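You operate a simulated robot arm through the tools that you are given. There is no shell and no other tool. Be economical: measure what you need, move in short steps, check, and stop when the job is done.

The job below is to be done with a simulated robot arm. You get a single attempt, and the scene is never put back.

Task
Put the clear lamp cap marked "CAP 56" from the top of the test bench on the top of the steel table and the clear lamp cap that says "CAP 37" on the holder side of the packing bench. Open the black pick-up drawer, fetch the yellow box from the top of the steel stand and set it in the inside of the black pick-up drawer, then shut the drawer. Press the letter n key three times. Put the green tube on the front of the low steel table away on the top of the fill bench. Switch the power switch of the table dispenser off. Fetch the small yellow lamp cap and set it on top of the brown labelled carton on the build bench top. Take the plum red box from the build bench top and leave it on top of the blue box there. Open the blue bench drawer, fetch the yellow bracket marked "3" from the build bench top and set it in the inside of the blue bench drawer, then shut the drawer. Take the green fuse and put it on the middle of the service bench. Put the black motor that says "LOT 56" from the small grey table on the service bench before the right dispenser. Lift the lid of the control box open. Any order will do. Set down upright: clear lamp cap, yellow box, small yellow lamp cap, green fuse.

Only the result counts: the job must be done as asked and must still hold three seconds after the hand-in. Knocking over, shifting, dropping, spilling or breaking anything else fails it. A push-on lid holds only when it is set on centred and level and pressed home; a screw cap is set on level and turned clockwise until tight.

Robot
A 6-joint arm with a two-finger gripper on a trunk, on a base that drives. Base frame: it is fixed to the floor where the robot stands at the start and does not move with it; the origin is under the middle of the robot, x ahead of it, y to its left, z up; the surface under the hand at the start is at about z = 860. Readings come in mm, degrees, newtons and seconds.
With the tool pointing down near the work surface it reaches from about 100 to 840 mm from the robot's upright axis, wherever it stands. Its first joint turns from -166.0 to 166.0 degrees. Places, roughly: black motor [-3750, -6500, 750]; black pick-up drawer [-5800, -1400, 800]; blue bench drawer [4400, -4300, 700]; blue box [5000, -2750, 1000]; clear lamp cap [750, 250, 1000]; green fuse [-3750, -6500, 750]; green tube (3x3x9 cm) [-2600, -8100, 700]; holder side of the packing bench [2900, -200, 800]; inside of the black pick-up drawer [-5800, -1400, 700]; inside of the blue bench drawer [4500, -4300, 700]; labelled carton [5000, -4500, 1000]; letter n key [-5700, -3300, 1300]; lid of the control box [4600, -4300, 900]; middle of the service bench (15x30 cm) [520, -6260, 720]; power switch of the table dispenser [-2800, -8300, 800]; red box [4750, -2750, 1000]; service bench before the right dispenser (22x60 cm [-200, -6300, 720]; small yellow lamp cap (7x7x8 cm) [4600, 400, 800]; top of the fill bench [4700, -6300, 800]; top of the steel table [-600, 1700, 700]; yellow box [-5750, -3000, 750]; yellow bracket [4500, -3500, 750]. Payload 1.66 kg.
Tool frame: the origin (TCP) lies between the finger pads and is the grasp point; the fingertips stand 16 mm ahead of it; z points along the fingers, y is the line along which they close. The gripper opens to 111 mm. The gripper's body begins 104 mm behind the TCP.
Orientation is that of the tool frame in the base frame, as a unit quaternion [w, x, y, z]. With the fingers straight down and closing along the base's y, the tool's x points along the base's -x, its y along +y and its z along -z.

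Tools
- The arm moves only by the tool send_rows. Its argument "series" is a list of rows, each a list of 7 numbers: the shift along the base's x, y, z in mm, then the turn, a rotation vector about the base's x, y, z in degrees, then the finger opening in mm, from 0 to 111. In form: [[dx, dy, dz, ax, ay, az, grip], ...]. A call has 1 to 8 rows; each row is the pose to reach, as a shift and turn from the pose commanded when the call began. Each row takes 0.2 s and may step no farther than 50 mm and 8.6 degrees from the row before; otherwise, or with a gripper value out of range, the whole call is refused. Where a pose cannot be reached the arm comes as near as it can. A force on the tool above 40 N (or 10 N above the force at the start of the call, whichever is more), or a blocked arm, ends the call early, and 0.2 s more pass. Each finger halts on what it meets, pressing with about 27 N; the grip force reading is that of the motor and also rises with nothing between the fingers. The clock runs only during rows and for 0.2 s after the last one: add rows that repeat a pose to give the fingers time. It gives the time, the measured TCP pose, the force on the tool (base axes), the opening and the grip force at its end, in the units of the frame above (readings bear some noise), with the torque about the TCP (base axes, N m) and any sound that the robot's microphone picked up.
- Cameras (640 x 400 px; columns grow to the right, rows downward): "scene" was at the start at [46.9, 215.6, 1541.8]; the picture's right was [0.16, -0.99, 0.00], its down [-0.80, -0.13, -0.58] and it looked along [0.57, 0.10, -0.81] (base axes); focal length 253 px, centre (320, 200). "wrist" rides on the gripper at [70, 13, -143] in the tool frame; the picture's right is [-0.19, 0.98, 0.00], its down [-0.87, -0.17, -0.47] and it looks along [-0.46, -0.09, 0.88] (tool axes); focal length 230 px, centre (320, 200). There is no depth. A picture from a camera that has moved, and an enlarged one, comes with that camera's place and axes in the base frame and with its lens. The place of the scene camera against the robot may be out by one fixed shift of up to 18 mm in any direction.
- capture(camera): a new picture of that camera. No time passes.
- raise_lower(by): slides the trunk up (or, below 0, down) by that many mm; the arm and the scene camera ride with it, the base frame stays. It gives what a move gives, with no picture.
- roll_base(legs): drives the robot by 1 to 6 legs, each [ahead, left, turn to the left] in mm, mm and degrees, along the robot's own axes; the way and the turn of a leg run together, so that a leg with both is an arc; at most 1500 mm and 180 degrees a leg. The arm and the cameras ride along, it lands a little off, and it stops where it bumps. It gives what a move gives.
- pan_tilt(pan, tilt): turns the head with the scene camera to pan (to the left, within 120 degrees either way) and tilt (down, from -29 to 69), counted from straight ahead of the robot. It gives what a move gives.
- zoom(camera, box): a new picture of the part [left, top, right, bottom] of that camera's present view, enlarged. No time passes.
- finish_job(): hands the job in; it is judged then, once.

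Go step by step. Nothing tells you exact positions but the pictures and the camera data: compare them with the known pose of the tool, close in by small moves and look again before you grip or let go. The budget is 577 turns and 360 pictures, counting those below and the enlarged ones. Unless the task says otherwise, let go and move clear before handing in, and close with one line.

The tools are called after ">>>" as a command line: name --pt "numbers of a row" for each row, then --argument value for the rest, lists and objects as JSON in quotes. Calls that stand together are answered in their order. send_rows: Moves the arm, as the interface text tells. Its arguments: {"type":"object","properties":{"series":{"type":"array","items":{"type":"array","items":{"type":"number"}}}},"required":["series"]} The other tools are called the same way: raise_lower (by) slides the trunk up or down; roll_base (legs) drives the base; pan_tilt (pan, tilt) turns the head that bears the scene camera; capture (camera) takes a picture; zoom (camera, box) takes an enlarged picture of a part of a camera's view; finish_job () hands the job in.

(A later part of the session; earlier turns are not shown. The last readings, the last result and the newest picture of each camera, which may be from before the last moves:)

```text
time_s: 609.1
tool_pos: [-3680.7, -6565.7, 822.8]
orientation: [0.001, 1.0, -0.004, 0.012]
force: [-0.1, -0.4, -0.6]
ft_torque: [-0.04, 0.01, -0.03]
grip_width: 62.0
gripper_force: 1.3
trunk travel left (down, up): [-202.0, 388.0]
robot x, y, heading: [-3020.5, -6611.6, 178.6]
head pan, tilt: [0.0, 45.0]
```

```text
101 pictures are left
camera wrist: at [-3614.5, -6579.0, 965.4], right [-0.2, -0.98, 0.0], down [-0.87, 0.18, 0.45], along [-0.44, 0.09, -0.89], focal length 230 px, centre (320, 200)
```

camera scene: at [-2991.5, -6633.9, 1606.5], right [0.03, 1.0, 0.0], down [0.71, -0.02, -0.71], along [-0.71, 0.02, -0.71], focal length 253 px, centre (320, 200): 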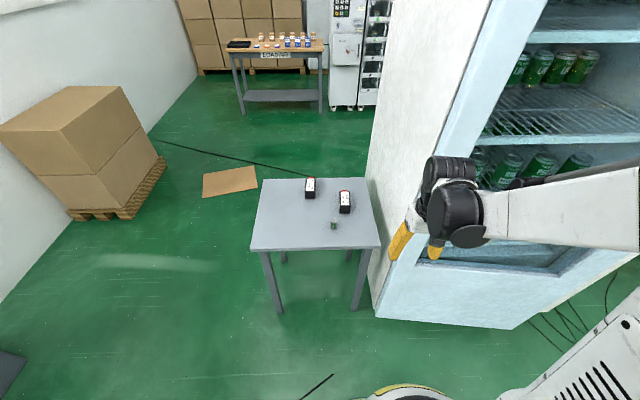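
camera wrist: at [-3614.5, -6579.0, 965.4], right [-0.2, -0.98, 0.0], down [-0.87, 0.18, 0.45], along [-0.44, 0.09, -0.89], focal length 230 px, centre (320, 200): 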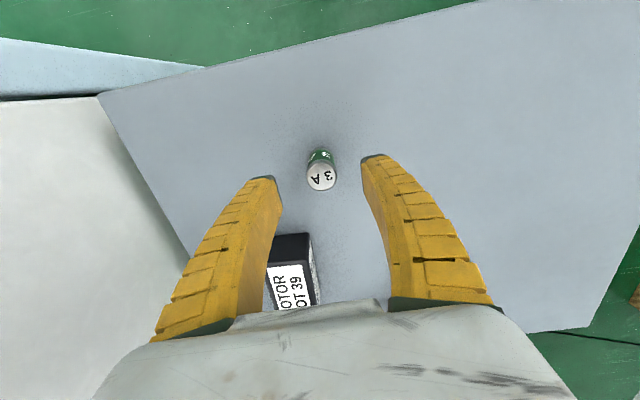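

>>> send_rows --pt "0 0 -30 0 0 0 60" --pt "0 0 -57 0 0 0 60" --pt "0 0 -57 0 0 0 35" --pt "0 0 -57 0 0 0 15" --pt "0 0 -57 0 0 0 8"

>>> send_rows --pt "0 0 40 0 0 0 8" --pt "0 0 85 0 0 0 8" --pt "10 0 130 0 0 0 8"

>>> capture --camera "wrist"

```text
time_s: 610.3
tool_pos: [-3682.2, -6564.3, 763.9]
orientation: [0.001, 1.0, -0.005, 0.012]
force: [-0.1, 0.1, 0.5]
ft_torque: [-0.03, -0.02, 0.0]
grip_width: 20.8
gripper_force: 26.9
trunk travel left (down, up): [-202.0, 388.0]
robot x, y, heading: [-3022.5, -6608.0, 178.6]
head pan, tilt: [0.0, 45.0]
```

```text
time_s: 611.1
tool_pos: [-3670.6, -6566.0, 896.4]
orientation: [0.001, 1.0, -0.004, 0.011]
force: [-0.5, 0.7, 0.3]
ft_torque: [0.01, -0.01, 0.03]
grip_width: 20.2
gripper_force: 27.0
trunk travel left (down, up): [-202.0, 388.0]
robot x, y, heading: [-3024.1, -6611.4, 178.5]
head pan, tilt: [0.0, 45.0]
```

```text
100 pictures are left
camera wrist: at [-3603.0, -6580.3, 1039.9], right [-0.2, -0.98, 0.0], down [-0.87, 0.18, 0.45], along [-0.44, 0.09, -0.89], focal length 230 px, centre (320, 200)
```

wrist: 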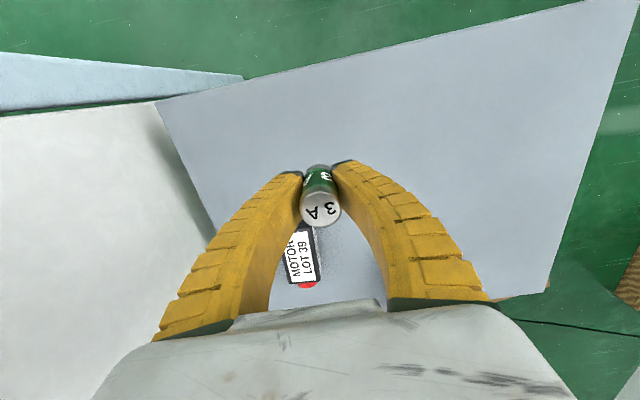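

The fuse is held upright. I return to the service bench's middle.

>>> send_rows --pt "42 0 25 0 0 0 8" --pt "84 0 50 0 0 0 8" --pt "126 0 75 0 0 0 8" --pt "168 0 100 0 0 0 8" --pt "205 0 125 0 0 0 8"

>>> roll_base --legs '[[-861, -240, 1.3], [-861, -240, 0]]'

```text
time_s: 612.3
tool_pos: [-3469.7, -6568.2, 1024.2]
orientation: [0.0, 1.0, -0.004, 0.01]
force: [-0.2, 0.9, -0.4]
ft_torque: [0.04, 0.06, -0.02]
grip_width: 19.9
gripper_force: 27.2
trunk travel left (down, up): [-202.0, 388.0]
robot x, y, heading: [-3025.3, -6610.6, 178.5]
head pan, tilt: [0.0, 45.0]
```

```text
time_s: 621.3
tool_pos: [-1726.3, -6115.7, 1023.7]
orientation: [0.001, 1.0, -0.006, 0.012]
force: [-0.6, -0.5, -0.6]
ft_torque: [0.02, 0.0, 0.0]
grip_width: 18.5
gripper_force: 27.7
trunk travel left (down, up): [-202.0, 388.0]
robot x, y, heading: [-1279.9, -6155.9, 178.6]
head pan, tilt: [0.0, 45.0]
```

>>> roll_base --legs '[[-410, -256, 1.4], [-310, -215, 0], [-1040, -60, 0], [0, 0, 90]]'

>>> pan_tilt --pan 0 --tilt 45

>>> capture --camera "scene"

>>> capture --camera "wrist"

```text
time_s: 635.0
tool_pos: [459.0, -6080.7, 1022.6]
orientation: [-0.007, 0.703, 0.711, 0.009]
force: [-0.6, 0.4, -0.1]
ft_torque: [0.0, 0.0, -0.01]
grip_width: 17.3
gripper_force: 27.3
trunk travel left (down, up): [-202.0, 388.0]
robot x, y, heading: [489.0, -5631.4, -90.2]
head pan, tilt: [0.0, 45.0]
```

```text
time_s: 635.6
tool_pos: [457.7, -6078.7, 1024.1]
orientation: [-0.007, 0.702, 0.712, 0.009]
force: [0.1, 1.0, -0.4]
ft_torque: [-0.03, 0.0, -0.03]
grip_width: 17.3
gripper_force: 27.1
trunk travel left (down, up): [-202.0, 388.0]
robot x, y, heading: [488.8, -5630.1, -90.3]
head pan, tilt: [0.0, 45.0]
```

```text
99 pictures are left
camera scene: at [677.0, -5680.8, 1606.4], right [-1.0, 0.01, 0.0], down [0.0, 0.71, -0.71], along [0.0, -0.71, -0.71], focal length 253 px, centre (320, 200)
```

scene: 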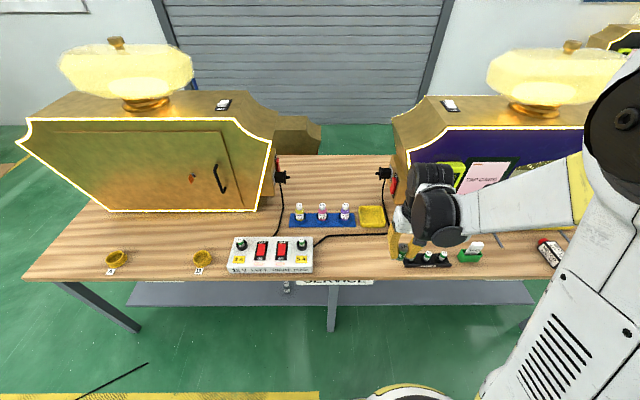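

```text
98 pictures are left
camera wrist: at [471.4, -6011.9, 1166.4], right [0.98, -0.18, 0.0], down [-0.16, -0.88, 0.45], along [-0.08, -0.44, -0.89], focal length 230 px, centre (320, 200)
```

wrist: 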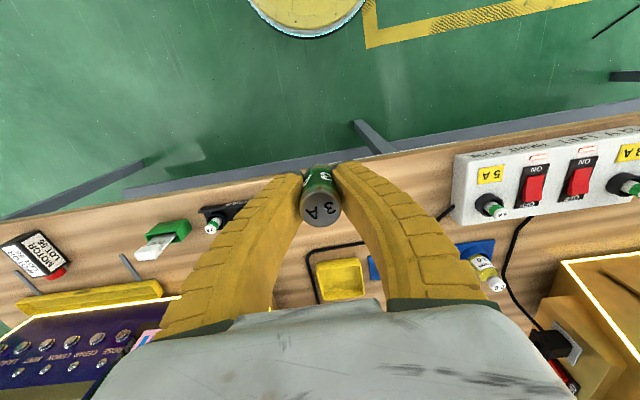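

The free middle spot is about [522, -6245]. I move over it and lower.

>>> send_rows --pt "16 -40 -10 0 0 0 8" --pt "32 -80 -20 0 0 0 8" --pt "48 -120 -40 0 0 0 8" --pt "64 -160 -60 0 0 0 8" --pt "64 -166 -105 0 0 0 8" --pt "64 -166 -150 0 0 0 8" --pt "64 -166 -195 0 0 0 8"

>>> capture --camera "wrist"

>>> zoom --camera "scene" --box '[290, 180, 450, 300]'

```text
time_s: 637.2
tool_pos: [523.0, -6246.2, 829.6]
orientation: [-0.007, 0.703, 0.711, 0.008]
force: [0.2, 0.8, -0.1]
ft_torque: [0.03, -0.02, 0.01]
grip_width: 17.0
gripper_force: 26.8
trunk travel left (down, up): [-202.0, 388.0]
robot x, y, heading: [491.8, -5632.3, -90.3]
head pan, tilt: [0.0, 45.0]
```

```text
97 pictures are left
camera wrist: at [535.8, -6178.7, 973.4], right [0.98, -0.18, 0.0], down [-0.16, -0.88, 0.45], along [-0.08, -0.44, -0.89], focal length 230 px, centre (320, 200)
```

wrist: 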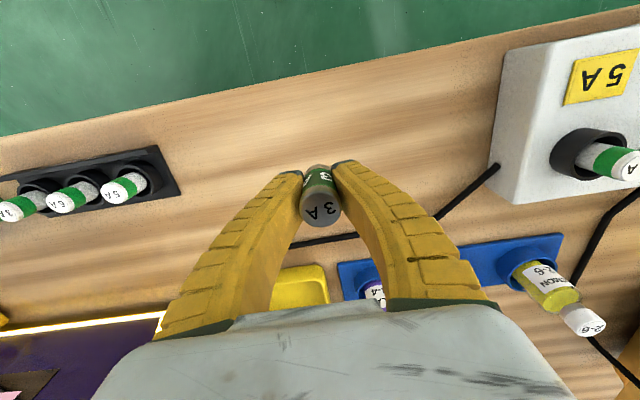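

```text
3.33 times, centred on (370, 240) of scene
camera zoom: at [677.0, -5681.4, 1606.4], right [-1.0, 0.01, 0.0], down [0.0, 0.71, -0.71], along [0.0, -0.71, -0.71], focal length 844 px, centre (153, 67)
```

zoom: 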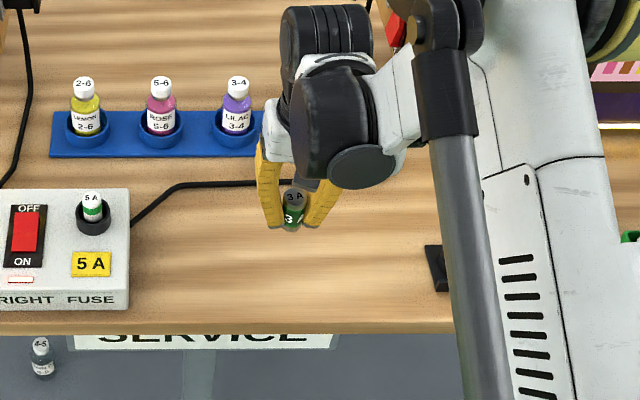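

>>> send_rows --pt "0 0 -25 0 0 0 8" --pt "0 0 -50 0 0 0 8" --pt "0 0 -72 0 0 0 8"

>>> send_rows --pt "0 0 -4 0 0 0 8" --pt "0 0 -8 0 0 0 8" --pt "0 0 -12 0 0 0 8" --pt "0 0 -16 0 0 0 8" --pt "0 0 -20 0 0 0 8"

```text
time_s: 638.0
tool_pos: [522.8, -6245.5, 758.0]
orientation: [-0.007, 0.703, 0.712, 0.008]
force: [0.6, 0.4, -0.9]
ft_torque: [0.01, 0.0, -0.01]
grip_width: 17.3
gripper_force: 26.4
trunk travel left (down, up): [-202.0, 388.0]
robot x, y, heading: [495.3, -5632.6, -90.2]
head pan, tilt: [0.0, 45.0]
```

```text
time_s: 639.2
tool_pos: [522.9, -6244.8, 737.9]
orientation: [-0.007, 0.703, 0.712, 0.008]
force: [2.1, -3.6, 22.7]
ft_torque: [0.04, -0.03, -0.01]
grip_width: 21.5
gripper_force: 26.8
trunk travel left (down, up): [-202.0, 388.0]
robot x, y, heading: [490.6, -5632.1, -90.4]
head pan, tilt: [0.0, 45.0]
```

>>> send_rows --pt "0 0 2 0 0 0 18" --pt "0 0 3 0 0 0 28" --pt "0 0 3 0 0 0 42" --pt "0 0 3 0 0 0 48" --pt "0 0 45 0 0 0 48" --pt "0 0 95 0 0 0 48" --pt "0 0 145 0 0 0 48" --pt "0 0 195 0 0 0 48"

>>> capture --camera "wrist"

>>> zoom --camera "scene" --box '[290, 180, 450, 300]'

```text
time_s: 641.0
tool_pos: [524.4, -6242.8, 933.1]
orientation: [-0.009, 0.702, 0.712, 0.009]
force: [0.5, -0.8, 0.3]
ft_torque: [-0.01, -0.03, -0.01]
grip_width: 50.1
gripper_force: 1.4
trunk travel left (down, up): [-202.0, 388.0]
robot x, y, heading: [491.1, -5631.8, -90.4]
head pan, tilt: [0.0, 45.0]
```

```text
95 pictures are left
camera wrist: at [536.6, -6176.5, 1075.8], right [0.98, -0.18, 0.0], down [-0.16, -0.88, 0.45], along [-0.08, -0.44, -0.89], focal length 230 px, centre (320, 200)
```

wrist: 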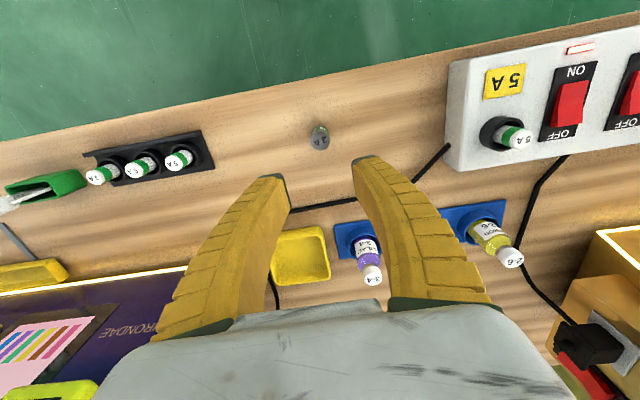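

```text
3.33 times, centred on (370, 240) of scene
camera zoom: at [676.9, -5679.9, 1606.5], right [-1.0, 0.01, 0.0], down [0.0, 0.71, -0.71], along [0.0, -0.71, -0.71], focal length 844 px, centre (153, 67)
```

zoom: 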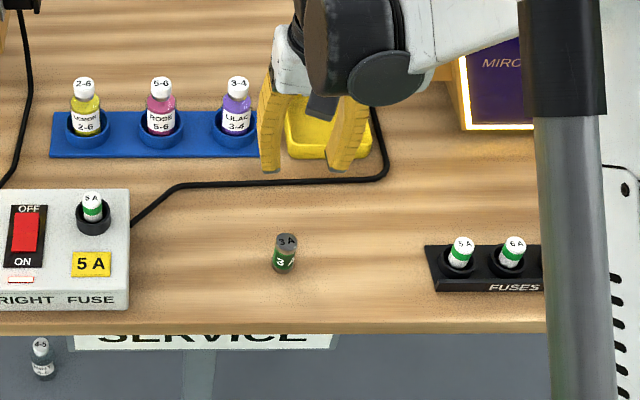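

The fuse stands upright. Now the low steel table with the table dispenser; I retract and drive back west facing south.

>>> send_rows --pt "0 42 20 0 0 0 60" --pt "0 84 40 0 0 0 80" --pt "0 126 60 0 0 0 80" --pt "0 165 85 0 0 0 80" --pt "0 180 130 0 0 0 80"

>>> roll_base --legs '[[50, -1050, 0], [210, -310, 0], [250, -430, 0]]'

>>> roll_base --legs '[[550, -600, 0], [500, -600, 0]]'

>>> pan_tilt --pan 0 --tilt 35

>>> capture --camera "scene"

```text
time_s: 642.2
tool_pos: [520.9, -6065.9, 1061.2]
orientation: [-0.007, 0.703, 0.711, 0.008]
force: [0.4, 0.2, -0.1]
ft_torque: [0.0, 0.02, 0.0]
grip_width: 81.4
gripper_force: 0.4
trunk travel left (down, up): [-202.0, 388.0]
robot x, y, heading: [491.4, -5632.0, -90.4]
head pan, tilt: [0.0, 45.0]
```

```text
time_s: 652.1
tool_pos: [-1252.8, -6584.0, 1061.1]
orientation: [-0.008, 0.7, 0.714, 0.008]
force: [-0.1, 0.4, -0.6]
ft_torque: [0.02, -0.03, 0.03]
grip_width: 81.2
gripper_force: 0.8
trunk travel left (down, up): [-202.0, 388.0]
robot x, y, heading: [-1285.9, -6145.2, -89.9]
head pan, tilt: [0.0, 45.0]
```

```text
time_s: 660.3
tool_pos: [-2489.2, -7623.7, 1062.1]
orientation: [-0.007, 0.715, 0.699, 0.009]
force: [0.0, -0.4, -0.5]
ft_torque: [0.01, -0.01, -0.01]
grip_width: 81.5
gripper_force: 1.3
trunk travel left (down, up): [-202.0, 388.0]
robot x, y, heading: [-2502.4, -7190.1, -92.2]
head pan, tilt: [0.0, 45.0]
```

```text
time_s: 661.0
tool_pos: [-2488.7, -7625.3, 1061.5]
orientation: [-0.008, 0.715, 0.699, 0.008]
force: [-0.5, -0.1, 1.0]
ft_torque: [0.01, -0.02, -0.02]
grip_width: 81.4
gripper_force: 1.1
trunk travel left (down, up): [-202.0, 388.0]
robot x, y, heading: [-2501.1, -7189.7, -92.1]
head pan, tilt: [0.0, 35.0]
```

```text
93 pictures are left
camera scene: at [-2319.9, -7251.8, 1621.2], right [-1.0, 0.04, 0.0], down [0.02, 0.57, -0.82], along [-0.03, -0.82, -0.57], focal length 253 px, centre (320, 200)
```

scene: 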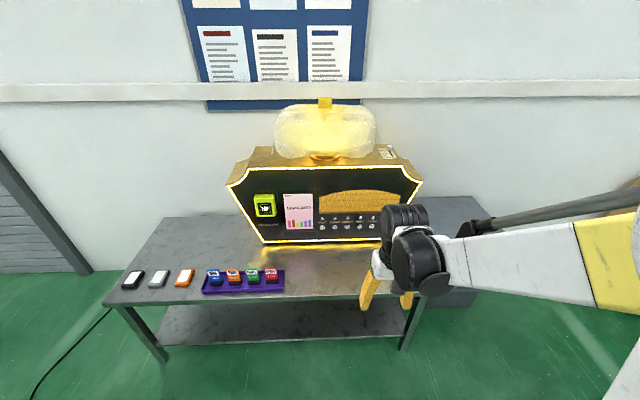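

The power switch is on the dispenser's west side. I shift west for a view of it.

>>> roll_base --legs '[[0, -650, 2.1]]'

>>> pan_tilt --pan 5 --tilt 35

>>> capture --camera "scene"

```text
time_s: 664.5
tool_pos: [-3101.0, -7610.9, 1061.6]
orientation: [-0.007, 0.7, 0.714, 0.009]
force: [0.3, 0.3, 0.1]
ft_torque: [-0.03, -0.01, -0.02]
grip_width: 81.2
gripper_force: 1.0
trunk travel left (down, up): [-202.0, 388.0]
robot x, y, heading: [-3131.6, -7175.5, -90.0]
head pan, tilt: [0.0, 35.0]
```

```text
time_s: 665.2
tool_pos: [-3100.9, -7612.3, 1060.9]
orientation: [-0.007, 0.7, 0.714, 0.009]
force: [1.2, 0.3, -0.2]
ft_torque: [0.01, 0.0, 0.0]
grip_width: 81.5
gripper_force: 0.8
trunk travel left (down, up): [-202.0, 388.0]
robot x, y, heading: [-3131.2, -7177.8, -89.9]
head pan, tilt: [5.0, 35.0]
```

```text
92 pictures are left
camera scene: at [-2938.6, -7231.1, 1621.3], right [-1.0, -0.09, 0.0], down [-0.05, 0.57, -0.82], along [0.07, -0.82, -0.57], focal length 253 px, centre (320, 200)
```

scene: 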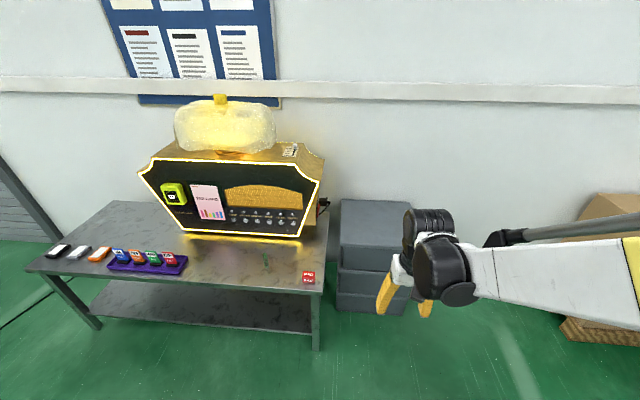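

>>> zoom --camera "scene" --box '[230, 180, 350, 300]'

```text
3.33 times, centred on (290, 240) of scene
camera zoom: at [-2938.6, -7231.1, 1621.3], right [-1.0, -0.09, 0.0], down [-0.05, 0.57, -0.82], along [0.07, -0.82, -0.57], focal length 844 px, centre (420, 67)
```

zoom: 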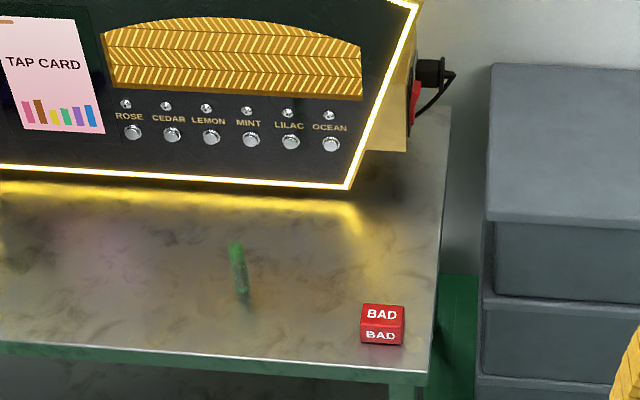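

>>> roll_base --legs '[[130, -420, 0]]'

>>> pan_tilt --pan 30 --tilt 30

>>> capture --camera "scene"

```text
time_s: 667.9
tool_pos: [-3526.7, -7743.6, 1061.2]
orientation: [-0.007, 0.701, 0.713, 0.009]
force: [0.5, -0.4, -0.2]
ft_torque: [0.04, -0.04, 0.0]
grip_width: 81.6
gripper_force: 1.0
trunk travel left (down, up): [-202.0, 388.0]
robot x, y, heading: [-3556.2, -7307.6, -90.0]
head pan, tilt: [5.0, 35.0]
```

```text
time_s: 668.8
tool_pos: [-3527.6, -7743.0, 1061.4]
orientation: [-0.007, 0.701, 0.713, 0.009]
force: [0.0, 0.7, 0.3]
ft_torque: [-0.02, 0.01, 0.02]
grip_width: 81.0
gripper_force: 0.7
trunk travel left (down, up): [-202.0, 388.0]
robot x, y, heading: [-3555.3, -7311.0, -90.0]
head pan, tilt: [30.0, 30.0]
```

```text
90 pictures are left
camera scene: at [-3327.3, -7353.3, 1629.0], right [-0.87, -0.5, 0.0], down [-0.25, 0.43, -0.87], along [0.43, -0.75, -0.5], focal length 253 px, centre (320, 200)
```

scene: 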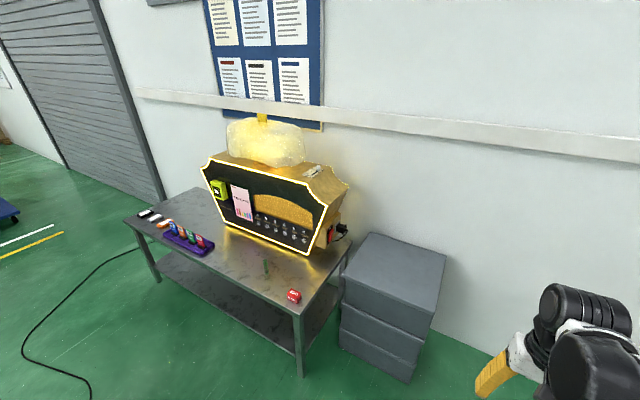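

>>> zoom --camera "scene" --box '[305, 200, 365, 260]'

>>> zoom --camera "scene" --box '[230, 210, 370, 320]'

```text
6.67 times, centred on (335, 230) of scene
camera zoom: at [-3327.3, -7353.3, 1629.0], right [-0.87, -0.5, 0.0], down [-0.25, 0.43, -0.87], along [0.43, -0.75, -0.5], focal length 1688 px, centre (220, 0)
```

zoom: 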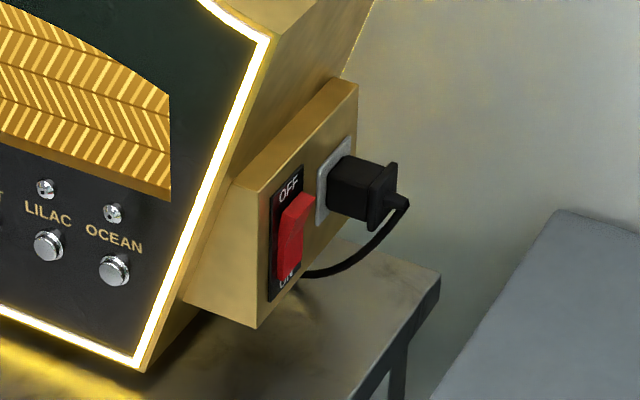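

```text
3.64 times, centred on (300, 265) of scene
camera zoom: at [-3327.3, -7353.3, 1629.0], right [-0.87, -0.5, 0.0], down [-0.25, 0.43, -0.87], along [0.43, -0.75, -0.5], focal length 921 px, centre (393, -36)
```

zoom: 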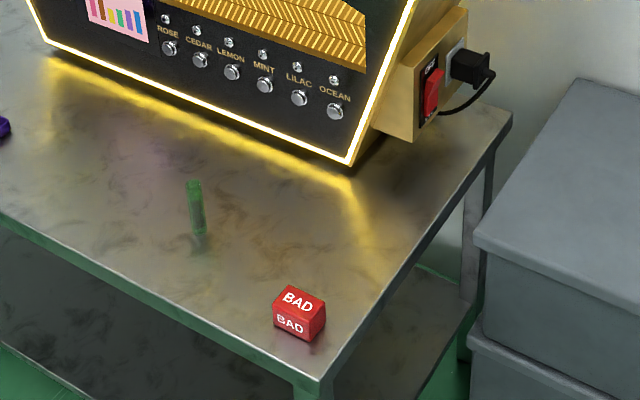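

The rocker reads OFF at the top, ON at the bottom; its raised top half must be pressed, at about [-2836, -8342, 800]. I drive closer.

>>> roll_base --legs '[[379, 306, 0]]'

>>> pan_tilt --pan 20 --tilt 45

>>> capture --camera "scene"

>>> zoom --camera "scene" --box '[280, 160, 360, 240]'

```text
time_s: 671.7
tool_pos: [-3226.3, -8127.8, 1060.5]
orientation: [-0.007, 0.702, 0.712, 0.008]
force: [-0.9, 0.3, -0.1]
ft_torque: [0.03, 0.02, 0.01]
grip_width: 81.5
gripper_force: 1.3
trunk travel left (down, up): [-202.0, 388.0]
robot x, y, heading: [-3257.5, -7695.0, -90.3]
head pan, tilt: [30.0, 30.0]
```

```text
time_s: 672.5
tool_pos: [-3226.4, -8128.3, 1061.1]
orientation: [-0.008, 0.702, 0.712, 0.007]
force: [0.0, -0.4, -0.3]
ft_torque: [0.03, -0.01, -0.02]
grip_width: 81.3
gripper_force: 0.7
trunk travel left (down, up): [-202.0, 388.0]
robot x, y, heading: [-3256.7, -7692.8, -90.4]
head pan, tilt: [20.0, 45.0]
```

```text
87 pictures are left
camera scene: at [-3042.3, -7737.0, 1606.5], right [-0.94, -0.34, 0.0], down [-0.24, 0.66, -0.71], along [0.24, -0.67, -0.71], focal length 253 px, centre (320, 200)
```

scene: 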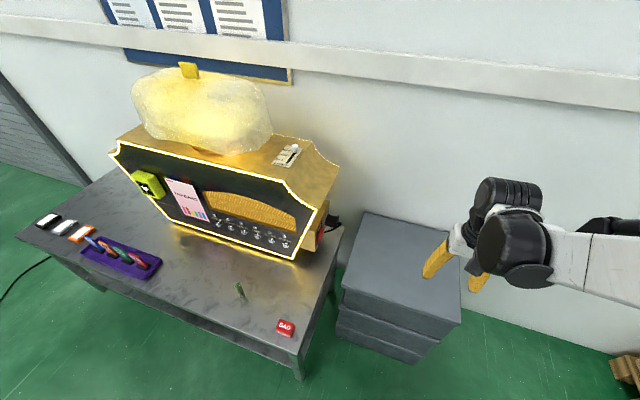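

```text
5.00 times, centred on (320, 200) of scene
camera zoom: at [-3042.3, -7737.0, 1606.5], right [-0.94, -0.34, 0.0], down [-0.24, 0.66, -0.71], along [0.24, -0.67, -0.71], focal length 1266 px, centre (320, 200)
```

zoom: 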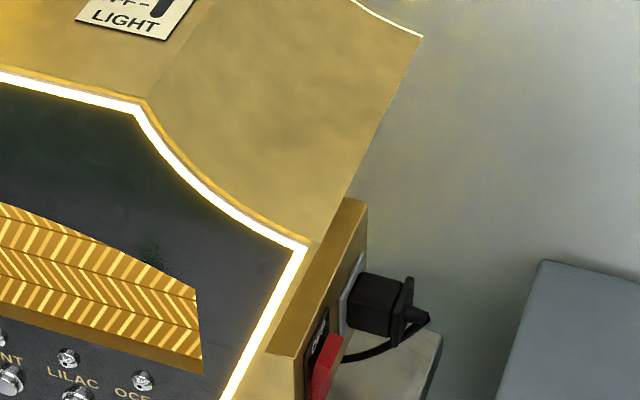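

>>> send_rows --pt "38 -26 0 0 0 8.2 40" --pt "76 -52 0 0 0 16.4 0" --pt "114 -78 0 0 0 24.6 0" --pt "152 -104 0 0 0 32.8 0" --pt "190 -130 0 0 0 41 0" --pt "228 -156 0 0 0 49.2 0" --pt "266 -182 0 0 0 57.4 0" --pt "304 -208 0 0 0 65.6 0"

>>> send_rows --pt "0 0 -30 0 0 8 0" --pt "0 0 -60 0 0 16 0" --pt "0 0 -90 0 0 25 0"

>>> capture --camera "wrist"

>>> zoom --camera "scene" --box '[270, 100, 430, 260]'

```text
time_s: 674.3
tool_pos: [-2923.5, -8337.3, 1059.9]
orientation: [-0.011, 0.203, 0.979, 0.004]
force: [-0.7, 0.0, -0.3]
ft_torque: [-0.04, 0.02, -0.02]
grip_width: 0.1
gripper_force: 27.2
trunk travel left (down, up): [-202.0, 388.0]
robot x, y, heading: [-3251.2, -7696.5, -90.4]
head pan, tilt: [20.0, 45.0]
```

```text
refused: row 3 steps farther than a row can; nothing moved
```

```text
85 pictures are left
camera wrist: at [-2978.4, -8298.6, 1203.2], right [0.57, 0.82, 0.0], down [0.74, -0.5, 0.45], along [0.37, -0.26, -0.89], focal length 230 px, centre (320, 200)
```

wrist: 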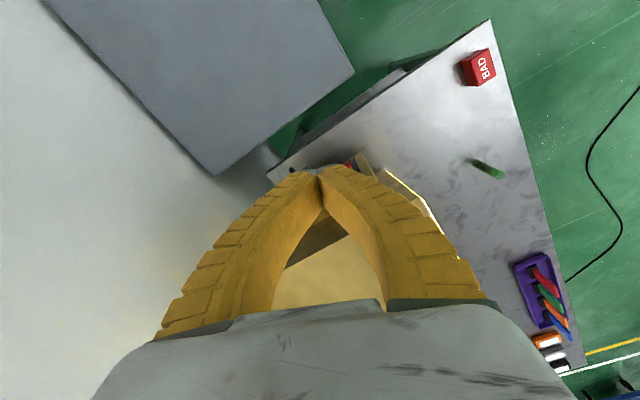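

```text
2.50 times, centred on (350, 180) of scene
camera zoom: at [-3041.5, -7737.7, 1606.2], right [-0.94, -0.34, 0.0], down [-0.24, 0.67, -0.71], along [0.24, -0.66, -0.71], focal length 633 px, centre (245, 250)
```

zoom: 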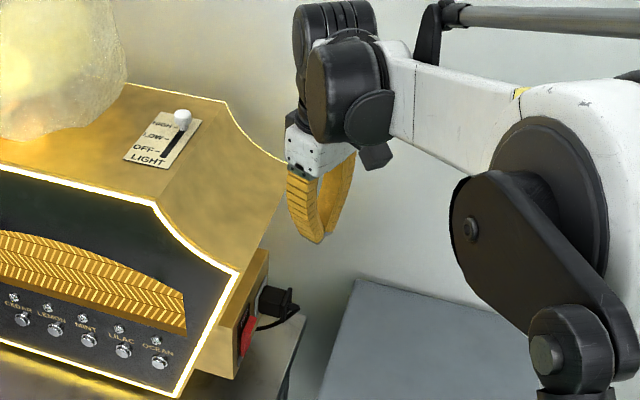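

>>> send_rows --pt "-10 0 0 0 0 8 0" --pt "-20 0 0 0 0 16 0" --pt "-25 0 0 0 0 24 0" --pt "-25 0 -40 0 0 24 0" --pt "-25 0 -85 0 0 24 0" --pt "-25 0 -130 0 0 24 0"

>>> capture --camera "wrist"

>>> zoom --camera "scene" --box '[270, 140, 410, 260]'

```text
time_s: 675.7
tool_pos: [-2944.7, -8337.0, 927.8]
orientation: [-0.011, -0.003, 1.0, 0.001]
force: [0.0, -0.2, 0.1]
ft_torque: [0.03, -0.02, -0.01]
grip_width: 0.2
gripper_force: 27.3
trunk travel left (down, up): [-202.0, 388.0]
robot x, y, heading: [-3255.5, -7692.8, -90.1]
head pan, tilt: [20.0, 45.0]
```

```text
83 pictures are left
camera wrist: at [-3011.4, -8323.2, 1071.6], right [0.18, 0.98, 0.0], down [0.88, -0.16, 0.45], along [0.44, -0.09, -0.89], focal length 230 px, centre (320, 200)
```

wrist: 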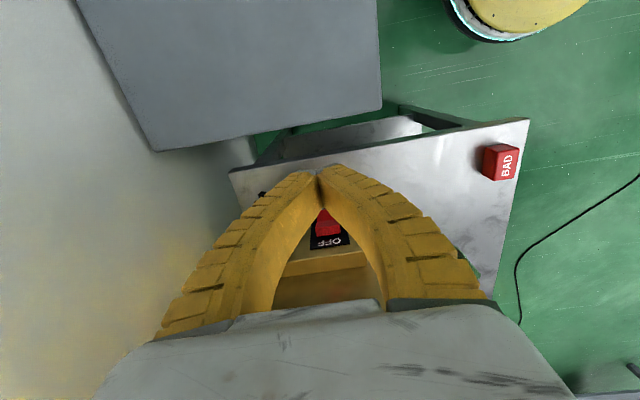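

```text
3.33 times, centred on (340, 200) of scene
camera zoom: at [-3042.1, -7737.5, 1606.3], right [-0.94, -0.34, 0.0], down [-0.24, 0.67, -0.71], along [0.24, -0.67, -0.71], focal length 844 px, centre (253, 200)
```

zoom: 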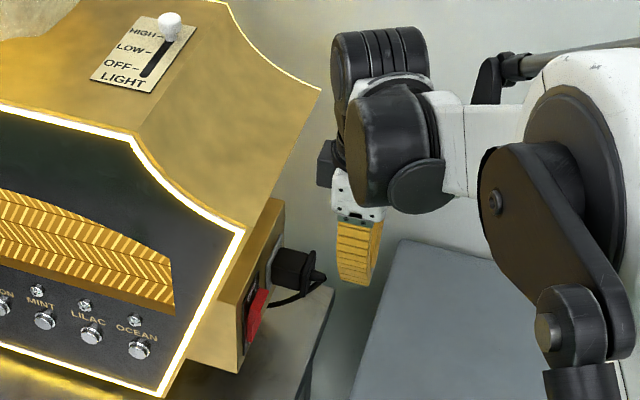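

The rocker's upper half is near [-2833, -8348, 795]. Because the dispenser flares outward above, I tilt the tool 30° so the gripper leans away to the west.

>>> send_rows --pt "0 -3 0 0 -7.5 0 0" --pt "0 -6 0 0 -15 0 0" --pt "0 -10 0 0 -22.5 0 0" --pt "0 -10 0 0 -30 0 0" --pt "15 -10 -40 0 -30 0 0" --pt "30 -10 -80 0 -30 0 0" --pt "45 -10 -115 0 -30 0 0" --pt "50 -10 -130 0 -30 0 0"

>>> capture --camera "wrist"

>>> zoom --camera "scene" --box '[270, 140, 410, 260]'

```text
time_s: 677.5
tool_pos: [-2900.4, -8345.2, 799.3]
orientation: [0.248, -0.004, 0.969, 0.001]
force: [-0.1, 0.3, 0.4]
ft_torque: [0.01, 0.0, -0.03]
grip_width: 0.0
gripper_force: 27.0
trunk travel left (down, up): [-202.0, 388.0]
robot x, y, heading: [-3252.5, -7690.0, -90.1]
head pan, tilt: [20.0, 45.0]
```

```text
81 pictures are left
camera wrist: at [-3029.4, -8332.6, 890.9], right [0.16, 0.98, 0.09], down [0.53, -0.16, 0.83], along [0.83, -0.09, -0.55], focal length 230 px, centre (320, 200)
```

wrist: 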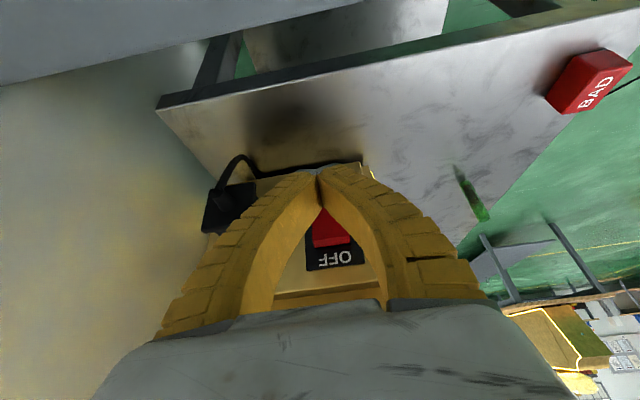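

```text
3.33 times, centred on (340, 200) of scene
camera zoom: at [-3042.3, -7737.2, 1606.4], right [-0.94, -0.34, 0.0], down [-0.24, 0.67, -0.71], along [0.24, -0.67, -0.71], focal length 844 px, centre (253, 200)
```

zoom: 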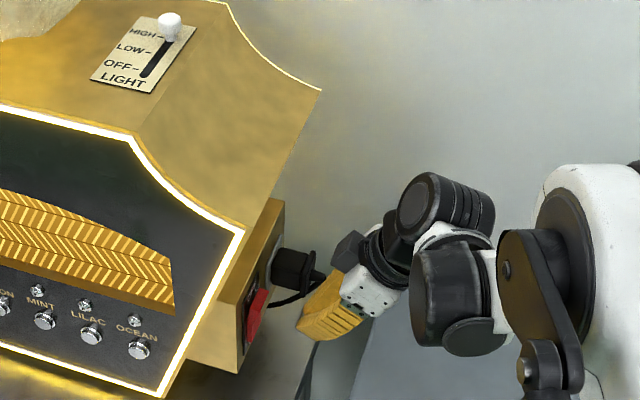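

>>> send_rows --pt "15 -2 0 0 0 0 0" --pt "30 -3 0 0 0 0 0" --pt "38 -3 0 0 0 0 0"

>>> send_rows --pt "4 0 0 0 0 0 0" --pt "8 0 0 0 0 0 0" --pt "12 0 0 0 0 0 0" --pt "16 0 0 0 0 0 0"

>>> capture --camera "wrist"

```text
time_s: 678.3
tool_pos: [-2860.8, -8349.7, 801.8]
orientation: [0.248, -0.003, 0.969, -0.001]
force: [-0.1, 0.4, -0.8]
ft_torque: [-0.01, 0.02, 0.02]
grip_width: 0.0
gripper_force: 27.5
trunk travel left (down, up): [-202.0, 388.0]
robot x, y, heading: [-3256.7, -7696.9, -90.1]
head pan, tilt: [20.0, 45.0]
```

```text
time_s: 679.3
tool_pos: [-2844.7, -8349.6, 801.2]
orientation: [0.248, -0.004, 0.969, 0.0]
force: [-0.2, 1.0, -0.1]
ft_torque: [0.0, -0.03, -0.02]
grip_width: 0.0
gripper_force: 27.1
trunk travel left (down, up): [-202.0, 388.0]
robot x, y, heading: [-3257.3, -7697.1, -90.2]
head pan, tilt: [20.0, 45.0]
```

```text
79 pictures are left
camera wrist: at [-2973.5, -8335.9, 891.5], right [0.16, 0.98, 0.09], down [0.53, -0.16, 0.83], along [0.83, -0.09, -0.55], focal length 230 px, centre (320, 200)
```

wrist: 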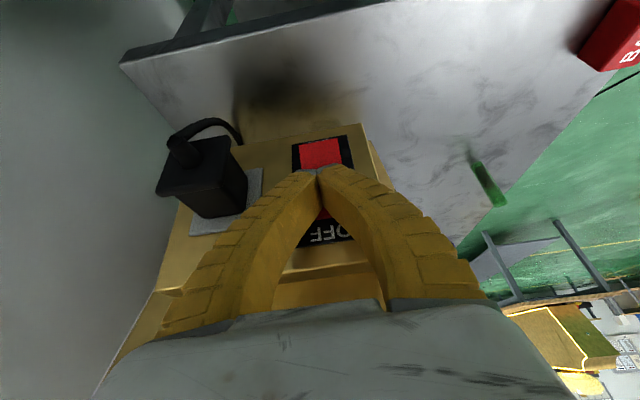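

>>> send_rows --pt "3 0 3 0 0 0 0" --pt "6 0 4 0 0 0 0" --pt "9 0 4 0 0 0 0" --pt "12 0 4 0 0 0 0"

>>> send_rows --pt "3 0 0 0 0 0 0" --pt "6 0 0 0 0 0 0" --pt "9 0 0 0 0 0 0" --pt "12 0 0 0 0 0 0"

>>> capture --camera "wrist"

```text
time_s: 680.0
tool_pos: [-2843.7, -8350.6, 804.6]
orientation: [0.244, 0.0, 0.97, 0.0]
force: [-9.7, 2.1, -1.0]
ft_torque: [-0.02, 0.03, 0.14]
grip_width: 6.1
gripper_force: 28.4
trunk travel left (down, up): [-202.0, 388.0]
robot x, y, heading: [-3254.0, -7692.3, -90.3]
head pan, tilt: [20.0, 45.0]
stopped in row 3: the force on the tool passed its limit at 43 N (the readings are from after the stop); the commanded pose is now the measured one
```

```text
time_s: 680.7
tool_pos: [-2842.4, -8351.6, 803.3]
orientation: [0.242, 0.001, 0.97, -0.001]
force: [-12.2, 3.3, 4.1]
ft_torque: [0.0, -0.05, 0.11]
grip_width: 6.4
gripper_force: 28.6
trunk travel left (down, up): [-202.0, 388.0]
robot x, y, heading: [-3253.2, -7693.8, -90.8]
head pan, tilt: [20.0, 45.0]
stopped in row 3: the force on the tool passed its limit at 44 N (the readings are from after the stop); the commanded pose is now the measured one
```

```text
78 pictures are left
camera wrist: at [-2971.3, -8336.7, 896.2], right [0.17, 0.98, 0.09], down [0.54, -0.17, 0.82], along [0.82, -0.09, -0.56], focal length 230 px, centre (320, 200)
```

wrist: 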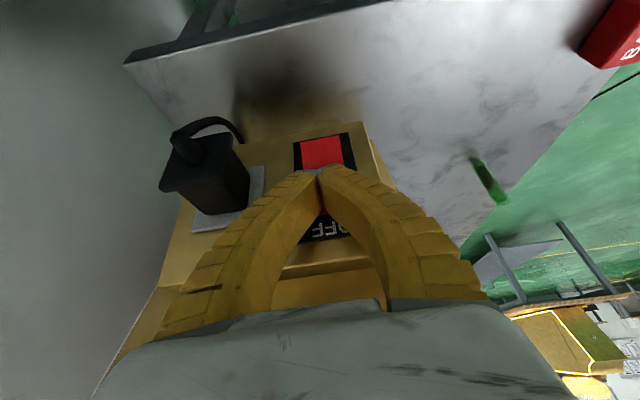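

>>> send_rows --pt "-20 0 0 0 0 0 0" --pt "-60 0 5 0 0 0 0" --pt "-90 0 10 0 0 0 0"

>>> zoom --camera "wrist" --box '[220, 120, 420, 280]'

>>> zoom --camera "scene" --box '[290, 190, 350, 250]'

```text
time_s: 681.5
tool_pos: [-2930.3, -8350.5, 811.3]
orientation: [0.243, 0.0, 0.97, 0.0]
force: [-0.4, -0.3, -0.4]
ft_torque: [0.03, 0.0, -0.01]
grip_width: 0.0
gripper_force: 28.6
trunk travel left (down, up): [-202.0, 388.0]
robot x, y, heading: [-3256.3, -7693.8, -90.2]
head pan, tilt: [20.0, 45.0]
```

```text
2.50 times, centred on (320, 200) of wrist
camera zoom: at [-3059.0, -8336.4, 903.0], right [0.17, 0.98, 0.09], down [0.54, -0.17, 0.82], along [0.82, -0.09, -0.56], focal length 575 px, centre (320, 200)
```

zoom: 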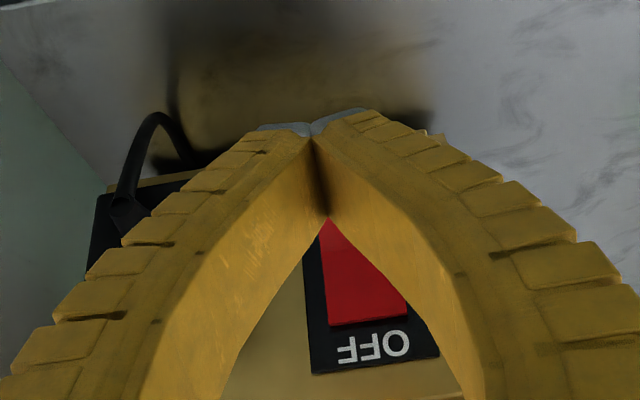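

```text
6.67 times, centred on (320, 220) of scene
camera zoom: at [-3044.2, -7737.4, 1606.5], right [-0.94, -0.33, 0.0], down [-0.24, 0.67, -0.71], along [0.24, -0.67, -0.71], focal length 1688 px, centre (320, 67)
```

zoom: 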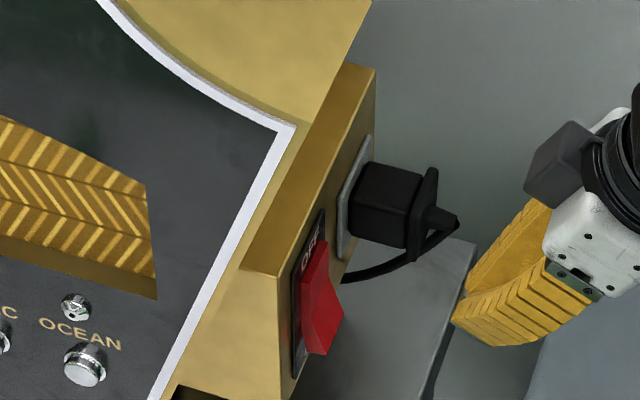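

The rocker is flipped and the dispenser's light went out: it is off. I withdraw upward and restore the tool, then go for the green tube.

>>> send_rows --pt "-20 0 40 0 0 0 20" --pt "-40 0 80 0 7.5 0 40" --pt "-50 0 125 0 15 0 60" --pt "-50 0 170 0 22.5 0 60" --pt "-50 0 215 0 28.5 0 60" --pt "-50 20 255 0 28.5 0 60"

>>> send_rows --pt "-30 35 0 0 0 -8.3 60" --pt "-60 70 0 0 0 -16.6 60" --pt "-90 105 0 0 0 -24.9 60" --pt "-120 140 0 0 0 -33.2 60" --pt "-150 175 0 0 0 -41.5 60" --pt "-180 205 0 0 0 -49.8 60" --pt "-210 215 0 0 0 -58 60" --pt "-240 220 0 0 0 -66.3 60"

>>> send_rows --pt "0 0 0 0 0 -8 60" --pt "0 0 0 0 0 -16 60" --pt "0 0 0 0 0 -23.7 60"

>>> roll_base --legs '[[-230, 0, 0], [0, 660, 0]]'

>>> pan_tilt --pan 0 --tilt 50

>>> capture --camera "scene"

>>> capture --camera "wrist"

```text
time_s: 682.9
tool_pos: [-2980.9, -8330.6, 1068.5]
orientation: [-0.005, -0.001, 1.0, 0.001]
force: [0.0, -0.4, 0.2]
ft_torque: [-0.01, 0.01, -0.01]
grip_width: 62.1
gripper_force: 1.7
trunk travel left (down, up): [-202.0, 388.0]
robot x, y, heading: [-3254.2, -7695.6, -90.4]
head pan, tilt: [20.0, 45.0]
```

```text
time_s: 684.7
tool_pos: [-3220.6, -8111.5, 1066.9]
orientation: [-0.002, 0.547, 0.837, 0.001]
force: [0.7, -0.1, -0.3]
ft_torque: [-0.01, -0.04, -0.03]
grip_width: 61.9
gripper_force: 1.0
trunk travel left (down, up): [-202.0, 388.0]
robot x, y, heading: [-3257.3, -7693.9, -90.3]
head pan, tilt: [20.0, 45.0]
```

```text
time_s: 685.5
tool_pos: [-3221.8, -8110.5, 1067.7]
orientation: [-0.002, 0.708, 0.706, 0.003]
force: [0.1, -0.7, -0.9]
ft_torque: [0.04, -0.02, -0.03]
grip_width: 62.0
gripper_force: 1.4
trunk travel left (down, up): [-202.0, 388.0]
robot x, y, heading: [-3258.7, -7691.0, -90.3]
head pan, tilt: [20.0, 45.0]
```

```text
time_s: 690.4
tool_pos: [-2553.2, -7899.2, 1067.2]
orientation: [-0.004, 0.708, 0.706, 0.003]
force: [0.4, 0.0, 0.2]
ft_torque: [-0.02, 0.01, 0.01]
grip_width: 62.0
gripper_force: 1.2
trunk travel left (down, up): [-202.0, 388.0]
robot x, y, heading: [-2587.5, -7480.4, -90.8]
head pan, tilt: [20.0, 45.0]
```

```text
time_s: 691.3
tool_pos: [-2554.5, -7899.7, 1068.1]
orientation: [-0.003, 0.709, 0.705, 0.003]
force: [-0.1, 0.2, 1.4]
ft_torque: [0.0, -0.01, 0.0]
grip_width: 61.9
gripper_force: 1.5
trunk travel left (down, up): [-202.0, 388.0]
robot x, y, heading: [-2591.1, -7484.3, -91.0]
head pan, tilt: [0.0, 50.0]
```

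```text
75 pictures are left
camera scene: at [-2402.7, -7526.8, 1599.5], right [-1.0, 0.01, 0.0], down [0.01, 0.77, -0.64], along [-0.01, -0.64, -0.77], focal length 253 px, centre (320, 200)
```

scene: 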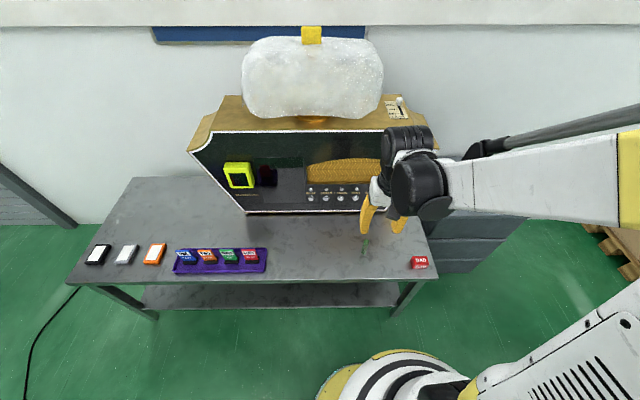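

```text
74 pictures are left
camera wrist: at [-2540.6, -7829.9, 1210.4], right [0.98, -0.2, 0.0], down [-0.17, -0.87, 0.47], along [-0.09, -0.46, -0.89], focal length 230 px, centre (320, 200)
```

wrist: 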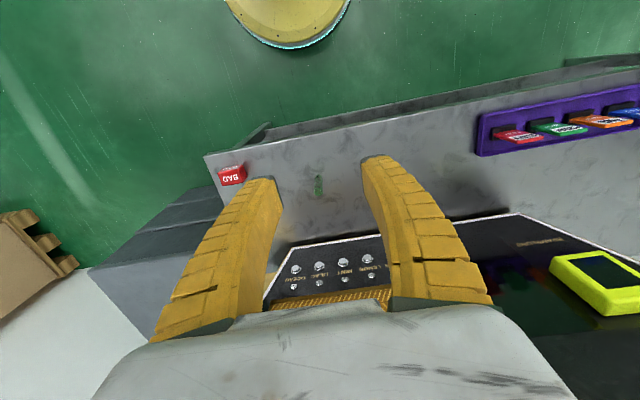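

>>> zoom --camera "wrist" --box '[280, 150, 360, 230]'

>>> zoom --camera "scene" --box '[320, 210, 440, 290]'

```text
5.00 times, centred on (320, 190) of wrist
camera zoom: at [-2540.6, -7829.9, 1210.4], right [0.98, -0.2, 0.0], down [-0.17, -0.87, 0.47], along [-0.09, -0.46, -0.89], focal length 1150 px, centre (320, 250)
```

zoom: 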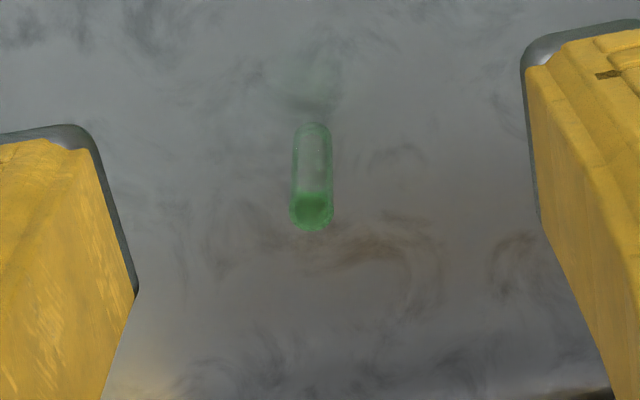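

```text
5.00 times, centred on (380, 250) of scene
camera zoom: at [-2402.7, -7526.8, 1599.5], right [-1.0, 0.01, 0.0], down [0.01, 0.77, -0.64], along [-0.01, -0.64, -0.77], focal length 1266 px, centre (20, -50)
```

zoom: 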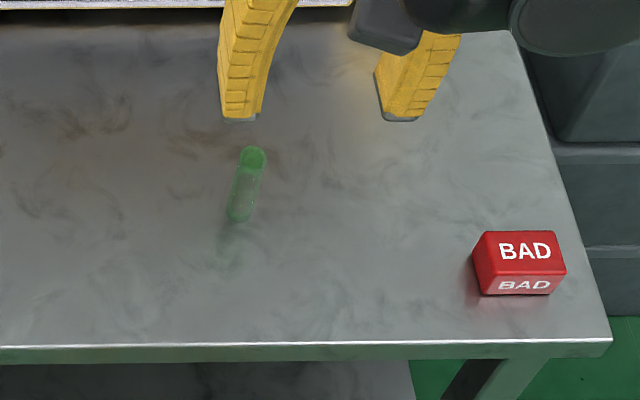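

>>> send_rows --pt "-10 -45 0 0 0 0 60" --pt "-20 -90 0 0 0 0 60" --pt "-30 -135 0 0 0 0 60" --pt "-31 -143 0 0 0 0 60"

>>> raise_lower --by -190

>>> capture --camera "wrist"

```text
time_s: 692.3
tool_pos: [-2584.8, -8043.1, 1069.0]
orientation: [-0.003, 0.709, 0.705, 0.002]
force: [0.7, -0.2, 0.1]
ft_torque: [0.03, -0.01, 0.01]
grip_width: 62.0
gripper_force: 1.1
trunk travel left (down, up): [-202.0, 388.0]
robot x, y, heading: [-2584.4, -7479.1, -90.8]
head pan, tilt: [0.0, 50.0]
```

```text
time_s: 694.4
tool_pos: [-2585.5, -8043.3, 878.9]
orientation: [-0.003, 0.709, 0.705, 0.003]
force: [0.1, 0.2, 0.0]
ft_torque: [0.01, 0.03, -0.02]
grip_width: 62.1
gripper_force: 1.2
trunk travel left (down, up): [-12.0, 578.0]
robot x, y, heading: [-2587.9, -7479.6, -90.8]
head pan, tilt: [0.0, 50.0]
```

```text
71 pictures are left
camera wrist: at [-2570.8, -7973.4, 1021.8], right [0.98, -0.2, 0.0], down [-0.17, -0.87, 0.47], along [-0.09, -0.46, -0.89], focal length 230 px, centre (320, 200)
```

wrist: 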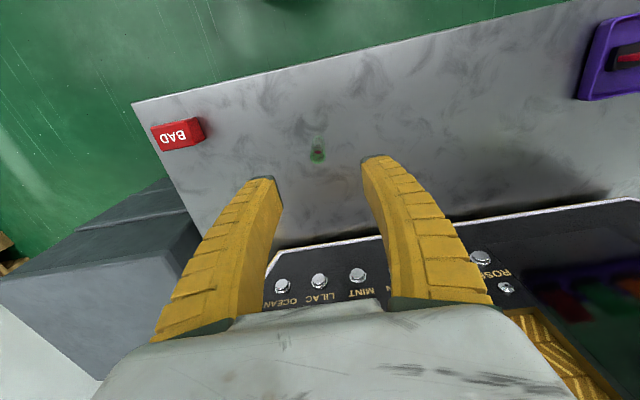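

>>> send_rows --pt "-4 -12 -40 0 0 0 60" --pt "-6 -20 -80 0 0 0 60" --pt "-6 -20 -110 0 0 0 60"

>>> capture --camera "wrist"

>>> zoom --camera "scene" --box '[310, 130, 450, 270]'

```text
time_s: 695.1
tool_pos: [-2589.4, -8061.2, 768.0]
orientation: [-0.002, 0.709, 0.705, 0.004]
force: [0.2, 0.6, -0.4]
ft_torque: [-0.04, 0.02, 0.01]
grip_width: 62.1
gripper_force: 1.2
trunk travel left (down, up): [-12.0, 578.0]
robot x, y, heading: [-2585.4, -7480.7, -90.7]
head pan, tilt: [0.0, 50.0]
```

```text
70 pictures are left
camera wrist: at [-2575.3, -7991.8, 910.4], right [0.98, -0.2, 0.0], down [-0.17, -0.87, 0.47], along [-0.09, -0.46, -0.89], focal length 230 px, centre (320, 200)
```

wrist: 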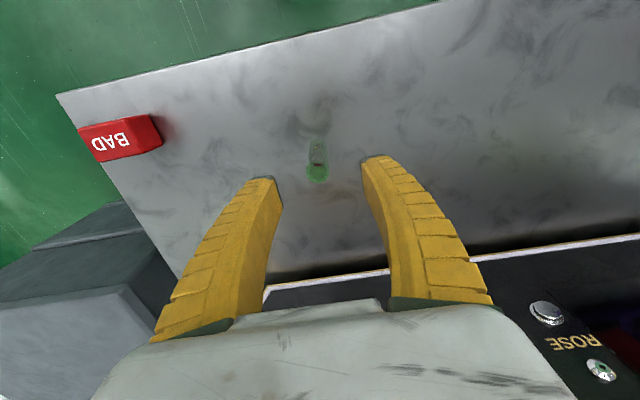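

```text
2.86 times, centred on (380, 200) of scene
camera zoom: at [-2402.8, -7526.9, 1409.5], right [-1.0, 0.01, 0.0], down [0.01, 0.77, -0.64], along [-0.01, -0.64, -0.77], focal length 724 px, centre (149, 200)
```

zoom: 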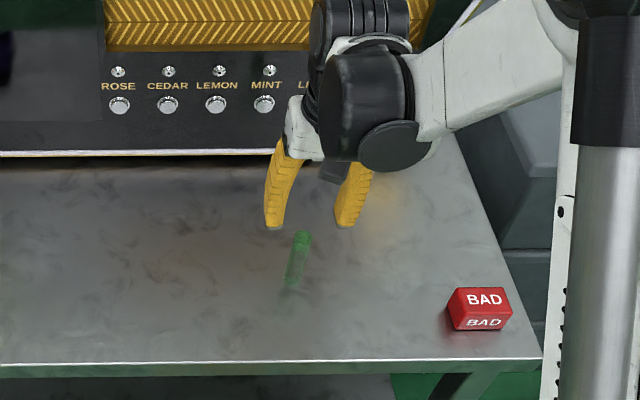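

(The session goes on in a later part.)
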